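You operate a simulated robot arm through the tools that you are given. There is no shell and no other tool. Be economical: measure what you need, move in short steps, check, and stop when the job is done.

Carry out the task below with a simulated robot arm. There is one attempt and no reset: what you move stays moved.

TASK
Put the blue cloth and the teal peg in the grey stacking box.
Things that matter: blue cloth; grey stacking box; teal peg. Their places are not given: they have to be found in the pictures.

It is judged by the outcome, as a careful person would: the job done as asked, and still so three seconds after it is handed in. It fails if anything else is knocked over, pushed out of place, dropped, spilled or broken.

THE ROBOT
A 7-joint arm with a two-finger parallel gripper, fixed in place. Base frame: the origin is at the foot of the arm, x ahead of it, y to its left, z up; the work surface is at about z = 880. Lengths are in mm, angles in degrees, forces in N, time in s.
With the tool pointing down near the work surface it reaches from about 300 to 700 mm from the base axis. Its first joint turns from -66.0 to 66.0 degrees. Payload 1.57 kg.
Tool frame: the origin (TCP) lies between the finger pads and is the grasp point; the fingertips stand 30 mm ahead of it; z points along the fingers, y is the line along which they close. The gripper opens to 110 mm. The fingers are 24 mm wide and 12 mm thick; the gripper's body (48 by 112 mm) begins 78 mm behind the TCP.
Orientation is that of the tool frame in the base frame, as a unit quaternion [x, y, z, w]. With the fingers straight down and closing along the base's y, the tool's x points along the base's -x, its y along +y and its z along -z.

THE INTERFACE
- The arm moves only by the tool nudge_tool. Its argument "plan" is text: rows parted by semicolons, each of 7 numbers parted by spaces: the shift along the tool's x, y, z in mm, then the turn, a rotation vector about the tool's x, y, z in rad, then the finger opening in mm, from 0 to 110. In form: x y z wx wy wz gripper; .... A call has 1 to 10 rows; each row is the pose to reach, as a shift and turn from the pose commanded when the call began, along the tool's axes at that moment. A row lasts 0.2 s, in which the tool goes at most 50 mm and 8.6 degrees; a call with a longer step from one row to the next is refused whole, and so is a gripper value outside its range. A pose out of reach is approached as far as the arm can. The call stops where the force on the tool passes 40 N (or 10 N more than at its start, if that is more) or the arm is blocked; 0.2 s more then pass. The fingers move at their own pace (about 108 mm/s each) and stop on an object; they squeeze with about 23 N. The grip force told is the motor's: it shows also when the fingers shut on nothing. Time passes only in rows, and 0.2 s behind the last, so rows that repeat a pose let the fingers close. It gives the time, the measured TCP pose, the force on the tool (base axes), the opening and the grip force at its end, in the units of the frame above (readings bear some noise), and new pictures: "views" is both (left out), scene, wrist or none.
- Cameras (640 x 400 px; columns grow to the right, rows downward): "scene" is fixed at [152.1, -378.6, 1429.2]; the picture's right is [0.88, -0.47, 0.00], its down [-0.19, -0.36, -0.91] and it looks along [0.43, 0.81, -0.40] (base axes); focal length 376 px, centre (320, 200). "wrist" rides on the gripper at [-36, 0, -80] in the tool frame; the picture's right is [0.00, -1.00, 0.00], its down [0.97, 0.00, -0.24] and it looks along [0.24, 0.00, 0.97] (tool axes); focal length 218 px, centre (320, 200).
- locate(camera, pixels): for up to 12 pixels [column, row] of the newest picture of that camera ("zoom" is the newest enlarged one), the place [x, y, z] in the base frame of the surface seen there, good to about 2 mm, but the place of the scene camera against the robot may be out by one fixed shift of up to 12 mm in any direction. No time passes.
- enlarge(camera, box): a new picture of the part [left, top, right, bottom] of that camera's present view, enlarged. No time passes.
- finish_job(): hands the job in; it is judged then, once.

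Work in short steps. Measure before you move; look again where a grasp or a placing could have gone wrong, and mend it. You have 60 turns and 120 pictures in all, the two below and enlarged ones among them. Open the gripper and draw the arm clear of the work before you hand the job in, unless the task says otherwise; then end with one line.

The tools are called by a JSON object that holds its "op" and its "data". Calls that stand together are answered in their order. nudge_tool: Moves the arm, as the interface text tells. Its arguments: {"type":"object","properties":{"plan":{"type":"string"},"views":{"type":"string","enum":["both","scene","wrist","none"]}},"required":["plan"]} The other tools are called the same way: locate (camera, pixels) gives the place of the surface under pixels of a picture; enlarge (camera, box) takes an enlarged picture of a part of a camera's view; finish_job () hands the job in.

At the start:

```text
time_s: 0.0
tool_pos: [422.3, 60.9, 1271.9]
orientation: [-0.001, 1.0, 0.001, 0.001]
wrist_force: [0.0, 0.2, 0.4]
gripper_width: 109.8
grip_force: 0.1
```

scene: 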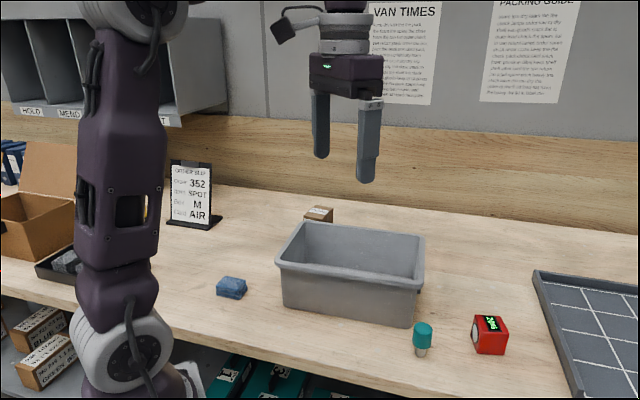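
wrist: 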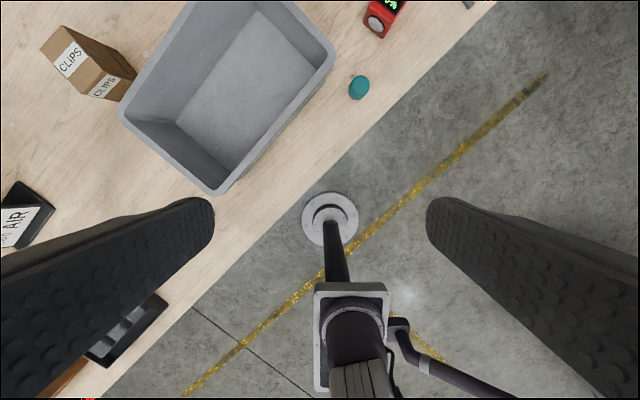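

The blue cloth is at scene (231,287), the teal peg at (422,338) and the grey box around (350,270). I'll measure them and enlarge the area.

{"op": "locate", "data": {"camera": "scene", "pixels": [[231, 280], [220, 290], [243, 290], [422, 326], [422, 340], [421, 353], [300, 222], [424, 236], [414, 290], [278, 262], [350, 240], [490, 335]]}}

{"op": "locate", "data": {"camera": "wrist", "pixels": [[359, 87], [220, 190], [335, 50], [122, 110], [195, 3], [240, 100], [380, 20], [290, 5]]}}

{"op": "enlarge", "data": {"camera": "scene", "box": [200, 200, 520, 400]}}

```text
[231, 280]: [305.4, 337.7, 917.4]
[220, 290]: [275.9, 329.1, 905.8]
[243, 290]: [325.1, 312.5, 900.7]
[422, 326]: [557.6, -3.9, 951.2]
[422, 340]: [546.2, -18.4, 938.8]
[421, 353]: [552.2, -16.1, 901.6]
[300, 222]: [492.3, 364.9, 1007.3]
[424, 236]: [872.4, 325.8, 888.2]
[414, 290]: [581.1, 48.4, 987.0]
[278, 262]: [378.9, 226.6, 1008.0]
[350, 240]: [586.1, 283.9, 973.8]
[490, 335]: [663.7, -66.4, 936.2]
```

```text
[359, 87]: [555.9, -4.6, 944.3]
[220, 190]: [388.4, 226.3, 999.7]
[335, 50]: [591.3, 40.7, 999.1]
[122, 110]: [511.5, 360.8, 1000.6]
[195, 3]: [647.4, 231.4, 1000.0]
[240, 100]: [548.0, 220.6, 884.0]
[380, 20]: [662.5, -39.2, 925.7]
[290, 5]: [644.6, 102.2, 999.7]
```

```text
2.00 times, centred on (360, 300) of scene
```

zoom: 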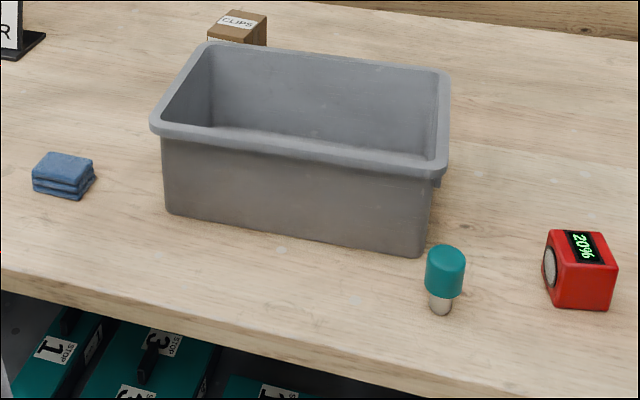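

The wrist camera puts the peg at about (556,-5), top at z≈944. The box rim is at z≈1000 with corners near (388,226), (591,41) and (511,361), so it sits turned about 42°. I'll move above the peg and turn the tool so the fingers close along the box's long side.

{"op": "nudge_tool", "data": {"plan": "-19.1 -9.4 31 0 0 -0.12 100; -38.2 -18.8 62 0 0 -0.24 90; -57.3 -28.2 93 0 0 -0.36 80; -76.4 -37.6 124 0 0 -0.48 80; -95.5 -47 155 0 0 -0.6 80; -114.6 -56.4 186 0 0 -0.72 80; -133.7 -65.9 217 0 0 -0.84 80"}}

```text
time_s: 1.6
tool_pos: [554.6, -4.3, 1053.2]
orientation: [-0.408, 0.913, 0.001, 0.001]
wrist_force: [0.0, -0.6, -0.8]
gripper_width: 80.1
grip_force: 0.0
```

scene: 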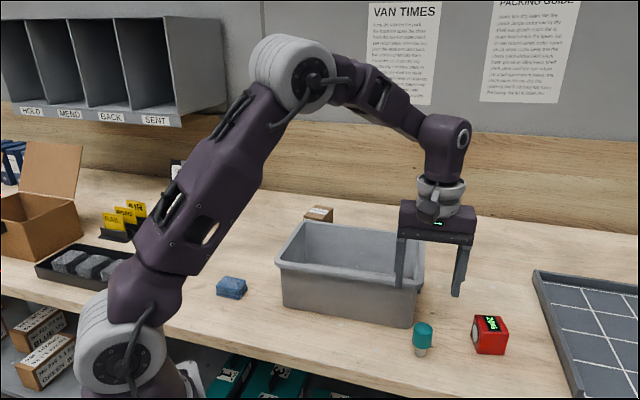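
wrist: 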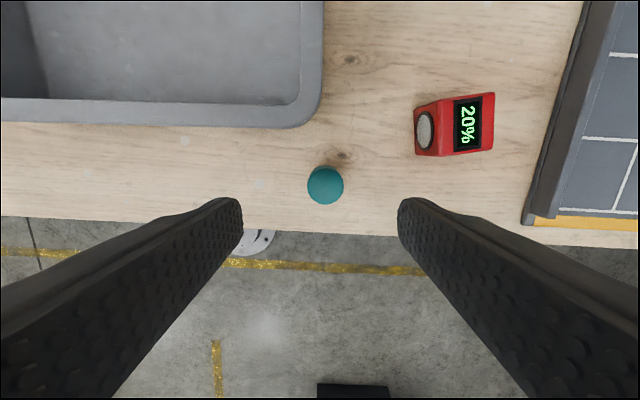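

The peg top is at wrist (325,185), and the box edges are now aligned with the tool. I'll measure the peg precisely.

{"op": "locate", "data": {"camera": "wrist", "pixels": [[325, 185], [309, 185], [342, 185], [325, 169], [325, 201], [305, 124], [326, 3], [2, 122], [120, 60], [420, 150]]}}

{"op": "enlarge", "data": {"camera": "wrist", "box": [265, 150, 385, 225]}}

```text
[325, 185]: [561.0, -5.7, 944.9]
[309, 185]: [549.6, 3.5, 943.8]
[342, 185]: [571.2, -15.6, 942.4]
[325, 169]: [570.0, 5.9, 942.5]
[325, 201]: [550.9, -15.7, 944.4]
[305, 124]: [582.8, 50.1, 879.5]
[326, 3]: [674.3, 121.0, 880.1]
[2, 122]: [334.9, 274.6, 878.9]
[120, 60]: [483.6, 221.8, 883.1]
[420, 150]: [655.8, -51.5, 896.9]
```

```text
5.33 times, centred on (325, 188) of wrist
```

zoom: 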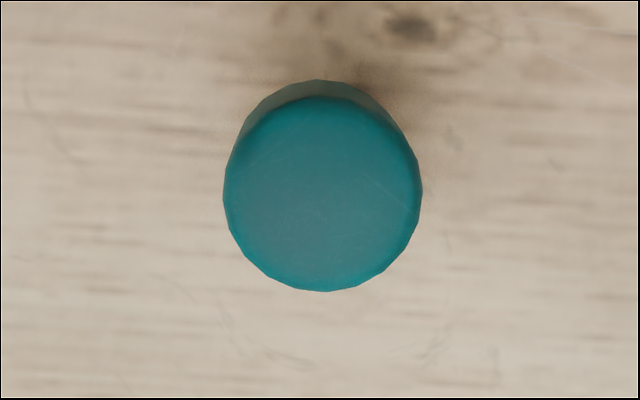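

Peg centre is (560.5,-5.5), about 35 mm wide. I'll correct the position sideways, go down to z≈931 and close.

{"op": "nudge_tool", "data": {"plan": "-2.6 -5.1 20 0 0 0 80; -2.6 -5.1 55 0 0 0 80; -2.6 -5.1 90 0 0 0 80; -2.6 -5.1 110 0 0 0 80; -2.6 -5.1 122 0 0 0 80; -2.6 -5.1 122 0 0 0 80; -2.6 -5.1 122 0 0 0 0; -2.6 -5.1 122 0 0 0 0; -2.6 -5.1 122 0 0 0 0"}}

```text
time_s: 3.6
tool_pos: [561.6, -5.2, 932.4]
orientation: [-0.407, 0.913, 0.0, 0.001]
wrist_force: [-0.1, 0.4, -0.8]
gripper_width: 32.8
grip_force: 23.3
```

scene: 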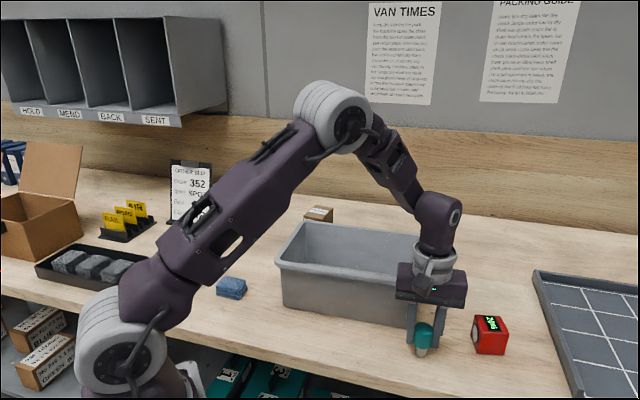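
wrist: 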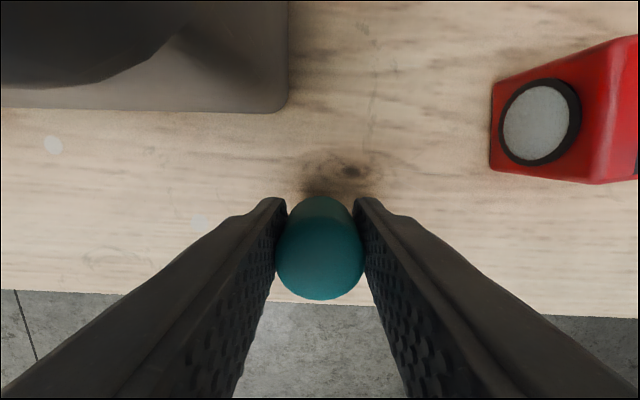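

Grasped: the opening is 32.8 mm with 23 N. I'll lift straight up, then go over the right half of the box at about (588,167).

{"op": "nudge_tool", "data": {"plan": "0 0 -40 0 0 0 0; 0 0 -85 0 0 0 0; 0 0 -130 0 0 0 0; 0 0 -170 0 0 0 0; -36.5 23.6 -170 0 0 0 0; -73 47.3 -170 0 0 0 0; -109.5 71 -170 0 0 0 0; -146 94.6 -170 0 0 0 0; -146 94.6 -170 0 0 0 0"}}

```text
time_s: 5.6
tool_pos: [588.5, 168.9, 1103.9]
orientation: [-0.407, 0.913, 0.0, 0.001]
wrist_force: [0.2, -0.6, -1.6]
gripper_width: 33.0
grip_force: 23.1
```

scene: 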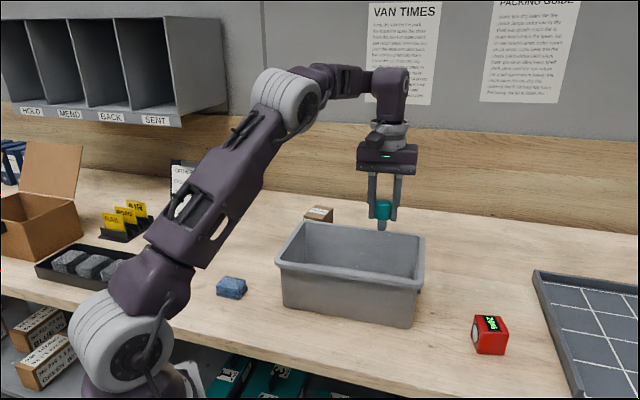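
wrist: 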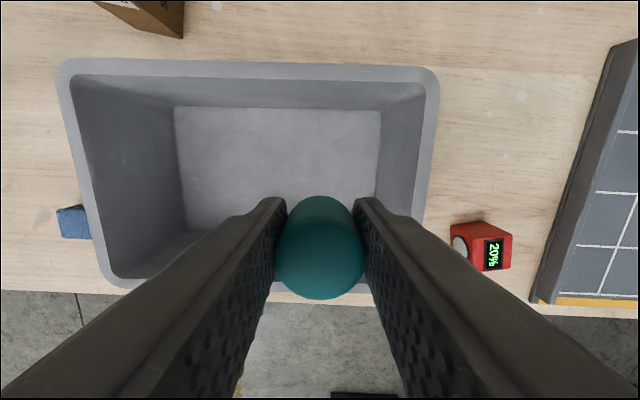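

The peg is over the box. I'll measure the rim and floor from here before going down.

{"op": "locate", "data": {"camera": "wrist", "pixels": [[432, 75], [64, 66], [118, 280], [200, 62], [418, 205], [176, 108], [379, 113], [75, 222], [65, 212], [86, 234], [373, 195]]}}

```text
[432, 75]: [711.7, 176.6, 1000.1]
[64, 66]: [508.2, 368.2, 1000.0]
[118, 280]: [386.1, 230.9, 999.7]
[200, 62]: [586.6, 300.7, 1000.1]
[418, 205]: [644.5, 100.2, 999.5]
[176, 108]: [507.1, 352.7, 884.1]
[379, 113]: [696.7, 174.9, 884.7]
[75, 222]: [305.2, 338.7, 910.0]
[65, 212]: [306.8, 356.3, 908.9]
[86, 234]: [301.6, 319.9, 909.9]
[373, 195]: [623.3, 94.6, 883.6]
```

Everything lines up: 77 mm to the right wall and centred across the box. I'll go down to TCP z≈939 so the peg sits just above the floor, open, and rise again.

{"op": "nudge_tool", "data": {"plan": "0 0 40 0 0 0 0; 0 0 80 0 0 0 0; 0 0 120 0 0 0 0; 0 0 150 0 0 0 0; 0 0 164 0 0 0 0; 0 0 164 0 0 0 0; 0 0 164 0 0 0 40; 0 0 164 0 0 0 60; 0 0 164 0 0 0 60"}}

{"op": "nudge_tool", "data": {"plan": "0 0 -30 0 0 0 60; 0 0 -70 0 0 0 60; 0 0 -110 0 0 0 60; 0 0 -150 0 0 0 60; 0 0 -190 0 0 0 60"}}

```text
time_s: 7.6
tool_pos: [588.8, 167.4, 941.1]
orientation: [-0.407, 0.913, 0.0, 0.001]
wrist_force: [-0.2, -0.5, 0.4]
gripper_width: 60.0
grip_force: 0.1
```

scene: 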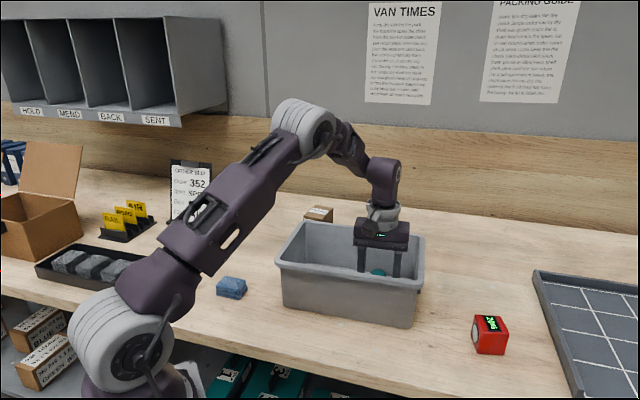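
wrist: 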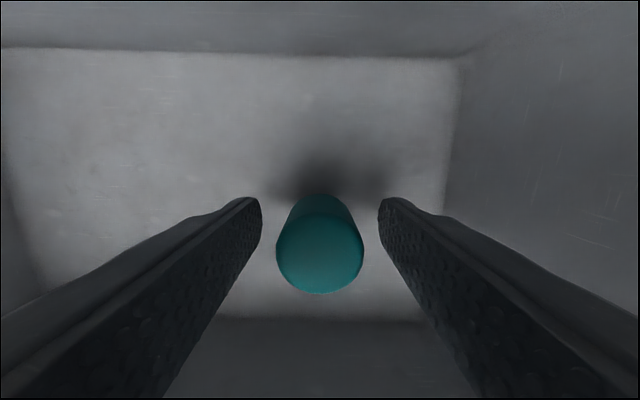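

```text
time_s: 8.8
tool_pos: [586.7, 166.8, 1131.1]
orientation: [-0.407, 0.913, 0.0, 0.0]
wrist_force: [-0.5, 0.3, 1.0]
gripper_width: 60.3
grip_force: 0.1
```

scene: 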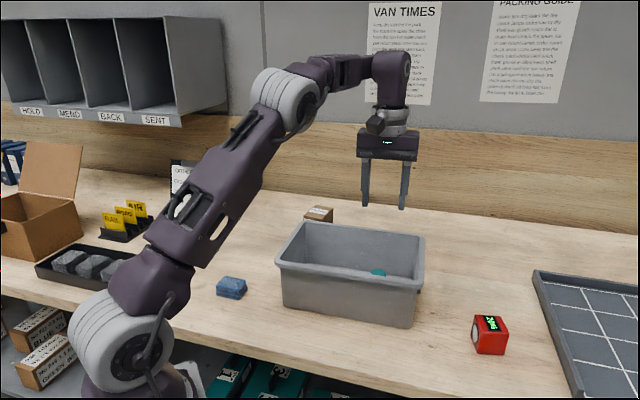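
wrist: 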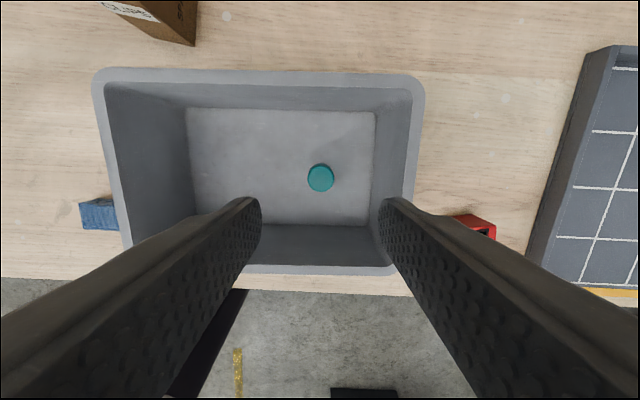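

The peg is standing inside the box. Next I'll move at this height to hover over the cloth near (305,335).

{"op": "nudge_tool", "data": {"plan": "8.5 39 0 0 0 0 80; 17 78 0 0 0 0 90; 25 117 0 0 0 0 90; 33.5 156 0 0 0 0 90; 42 195 0 0 0 0 90; 50 234 0 0 0 0 90; 58.5 273 0 0 0 0 90; 67 312 0 0 0 0 90; 67 312 0 0 0 0 90"}}

```text
time_s: 10.8
tool_pos: [310.2, 325.2, 1131.2]
orientation: [-0.407, 0.913, 0.0, 0.001]
wrist_force: [0.2, 1.1, 0.2]
gripper_width: 90.1
grip_force: 0.0
```

scene: 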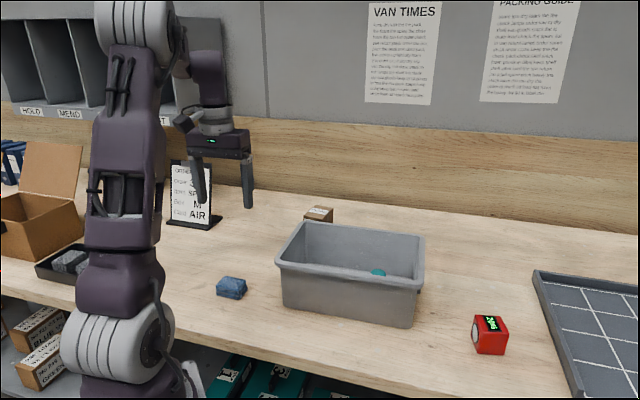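
wrist: 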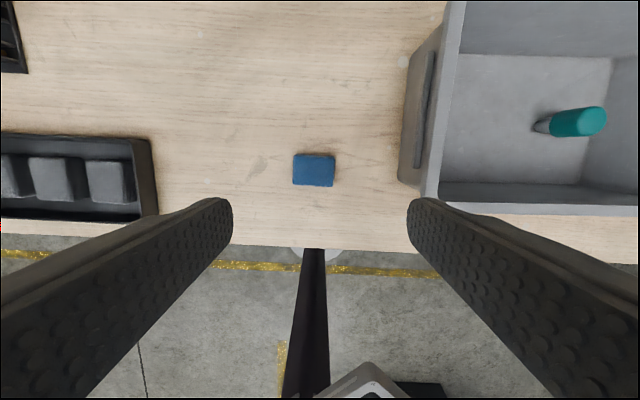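

The cloth is at wrist (293–335, 154–187). I'll measure it, along with the nearby tray and box edges.

{"op": "locate", "data": {"camera": "wrist", "pixels": [[314, 170], [296, 156], [333, 157], [333, 185], [295, 184], [150, 145], [156, 210], [433, 195], [405, 180], [430, 20]]}}

{"op": "enlarge", "data": {"camera": "wrist", "box": [250, 130, 378, 210]}}

{"op": "enlarge", "data": {"camera": "scene", "box": [190, 260, 270, 310]}}

```text
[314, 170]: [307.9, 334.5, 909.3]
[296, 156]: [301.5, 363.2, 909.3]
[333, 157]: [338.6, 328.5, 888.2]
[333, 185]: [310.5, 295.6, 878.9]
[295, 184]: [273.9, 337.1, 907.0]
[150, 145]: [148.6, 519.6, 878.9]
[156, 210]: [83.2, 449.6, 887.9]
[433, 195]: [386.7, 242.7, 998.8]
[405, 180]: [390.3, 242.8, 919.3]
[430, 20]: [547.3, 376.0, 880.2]
```

```text
5.00 times, centred on (314, 170) of wrist
```

zoom: 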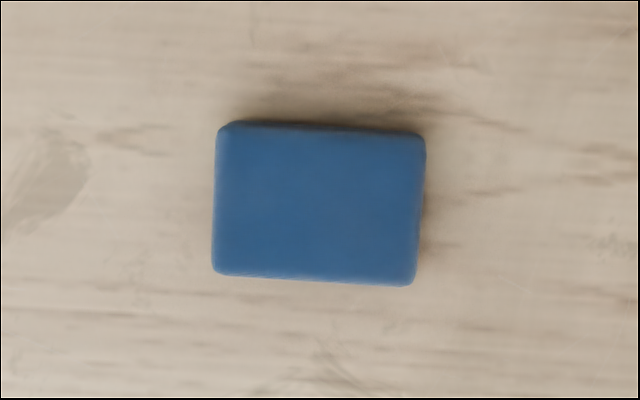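

```text
8.00 times, centred on (230, 285) of scene
```

zoom: 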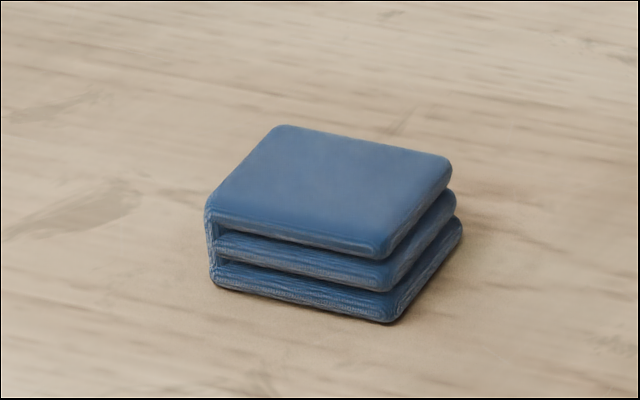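

The cloth is centred at (307.5,334) with its top at z≈909, and measures about 56 × 44 mm. I'll line up, turn a little, go down to tips at z≈884 and close.

{"op": "nudge_tool", "data": {"plan": "-4.8 7.9 45 0 0 0.03 90; -4.8 7.9 92 0 0 0.06 90; -4.8 7.9 140 0 0 0.06 90; -4.8 7.9 180 0 0 0.06 90; -4.8 7.9 205 0 0 0.06 90; -4.8 7.9 217 0 0 0.06 90; -4.8 7.9 217 0 0 0.06 90"}}

```text
time_s: 12.4
tool_pos: [308.0, 334.8, 910.3]
orientation: [-0.38, 0.925, 0.001, 0.001]
wrist_force: [0.5, -1.1, 0.0]
gripper_width: 90.0
grip_force: 0.2
```

scene: 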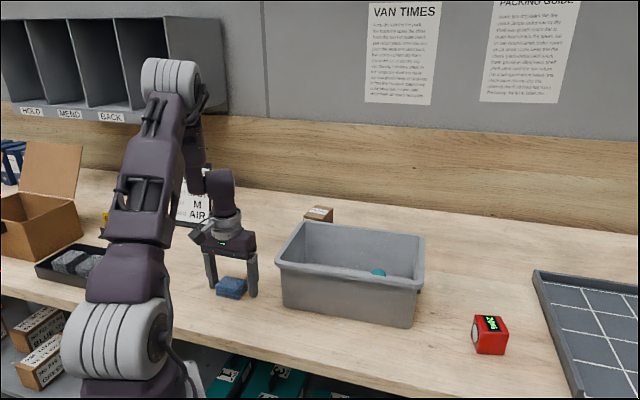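
wrist: 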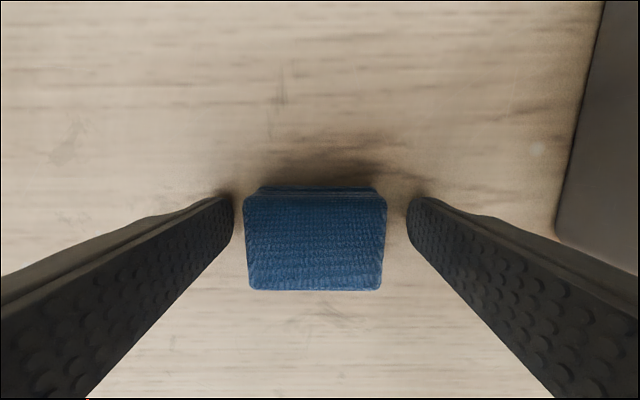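

The cloth is centred between the fingers with no contact force. I'll close, lift slightly, and check.

{"op": "nudge_tool", "data": {"plan": "0 0 -1 0 0 0 0; 0 0 -1 0 0 0 0; 0 0 -1 0 0 0 0; 0 0 -1 0 0 0 0; 0 0 -15 0 0 0 0; 0 0 -40 0 0 0 0; 0 0 -80 0 0 0 0"}}

```text
time_s: 14.0
tool_pos: [309.5, 332.1, 992.4]
orientation: [-0.381, 0.925, 0.0, 0.0]
wrist_force: [-0.4, -0.4, -0.9]
gripper_width: 58.8
grip_force: 22.6
```

scene: 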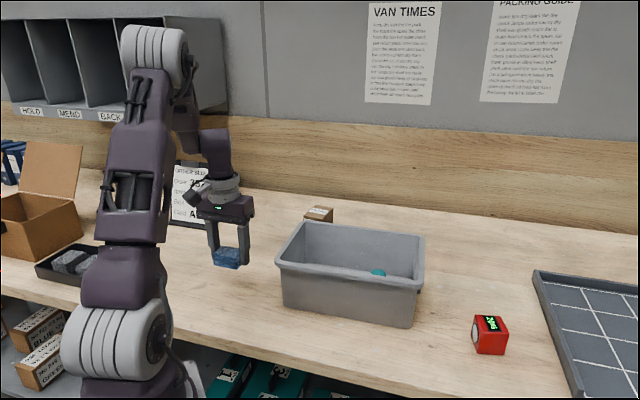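
wrist: 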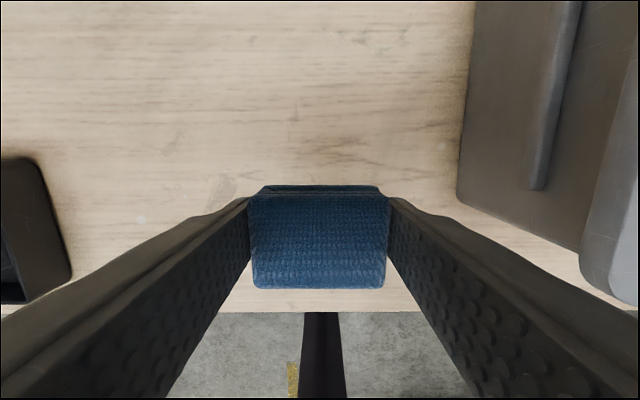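

The cloth is held (opening 58.8 mm). I'll lift above the rim and carry it over the left half of the box at about (509,239).

{"op": "nudge_tool", "data": {"plan": "0 0 -40 0 0 0 0; 0 0 -80 0 0 0 0; 0 0 -120 0 0 0 0; -15.3 -41.4 -120 0 0 -0.03 0; -30.6 -82.8 -120 0 0 -0.06 0; -45.9 -124.2 -120 0 0 -0.06 0; -61.2 -165.6 -120 0 0 -0.06 0; -76.5 -207 -120 0 0 -0.06 0; -76.5 -207 -120 0 0 -0.06 0"}}

```text
time_s: 16.0
tool_pos: [509.4, 236.4, 1113.1]
orientation: [-0.407, 0.913, 0.0, 0.001]
wrist_force: [1.2, 0.0, -0.8]
gripper_width: 58.9
grip_force: 23.0
```

scene: 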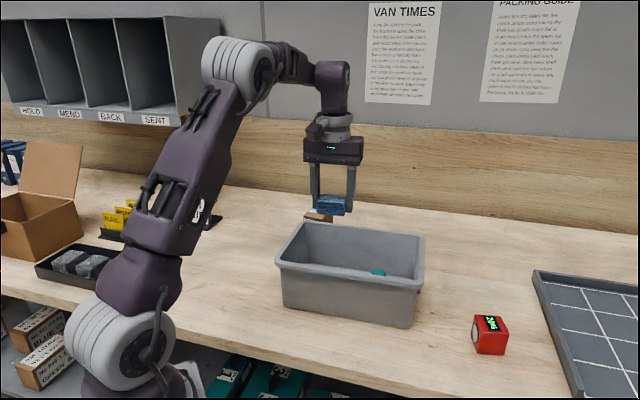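
wrist: 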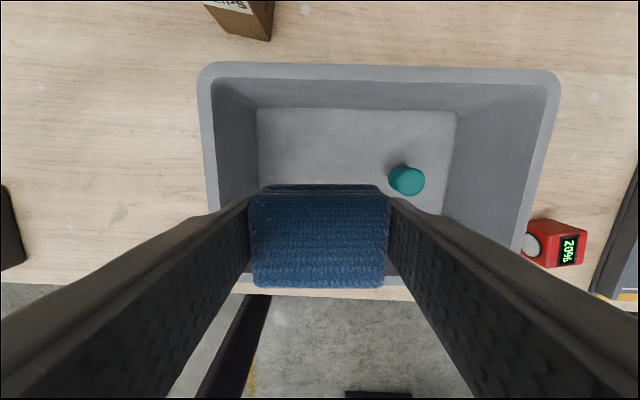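

There's room for both: the peg is 105 mm away and the left wall 80 mm. I'll lower to z≈918 and release.

{"op": "nudge_tool", "data": {"plan": "0 0 45 0 0 0 0; 0 0 90 0 0 0 0; 0 0 135 0 0 0 0; 0 0 170 0 0 0 0; 0 0 188 0 0 0 0; 0 0 194 0 0 0 0; 0 0 194 0 0 0 0; 0 0 194 0 0 0 66; 0 0 194 0 0 0 76; 0 0 194 0 0 0 76"}}

```text
time_s: 18.2
tool_pos: [509.2, 241.4, 919.2]
orientation: [-0.406, 0.914, 0.001, 0.001]
wrist_force: [0.4, 0.2, -0.1]
gripper_width: 76.2
grip_force: 0.1
```

scene: 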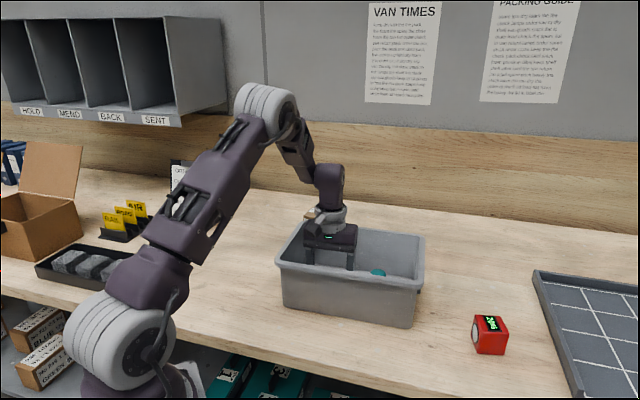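
wrist: 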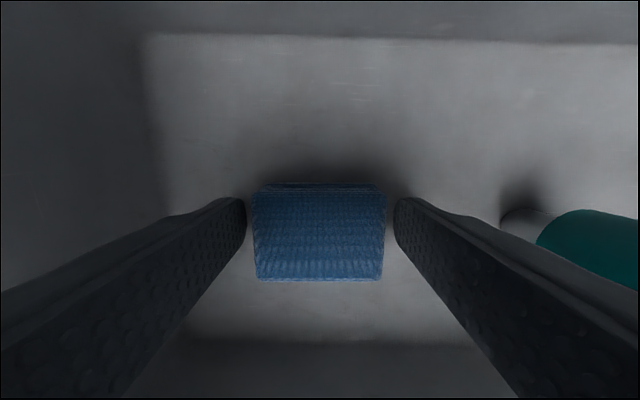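

The cloth is released on the box floor. I'll draw the arm straight up.

{"op": "nudge_tool", "data": {"plan": "0 0 -30 0 0 0 76; 0 0 -70 0 0 0 76; 0 0 -115 0 0 0 76; 0 0 -160 0 0 0 76; 0 0 -205 0 0 0 76; 0 0 -250 0 0 0 76; 0 0 -290 0 0 0 76; 0 0 -290 0 0 0 76"}}

```text
time_s: 20.0
tool_pos: [509.1, 240.5, 1209.3]
orientation: [-0.408, 0.913, 0.0, 0.002]
wrist_force: [-0.7, 1.0, -0.1]
gripper_width: 76.0
grip_force: 0.1
```

scene: 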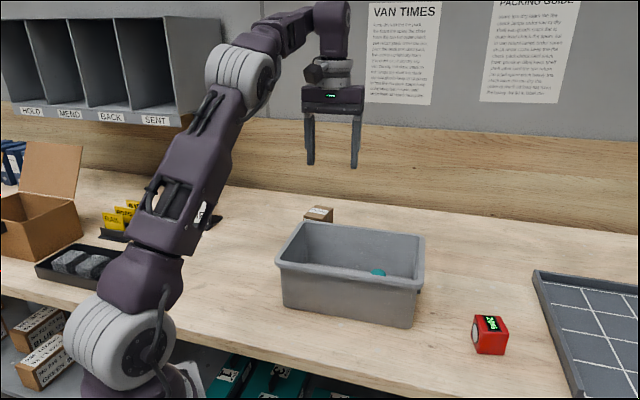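
wrist: 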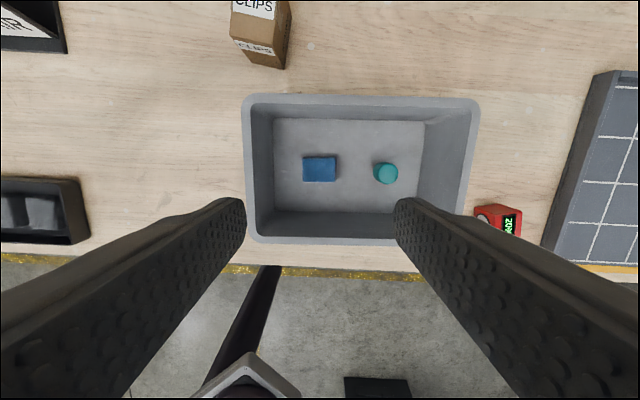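

The wrist view shows the cloth (320,169) and the peg (386,173) both on the box floor. Nothing else has moved and the arm is clear, so I'm handing the job in.

{"op": "finish_job", "data": {}}

```text
The job is handed in.
```

The blue cloth and the teal peg are both resting on the floor of the grey stacking box; the gripper is open, the arm is clear, and nothing else was moved.
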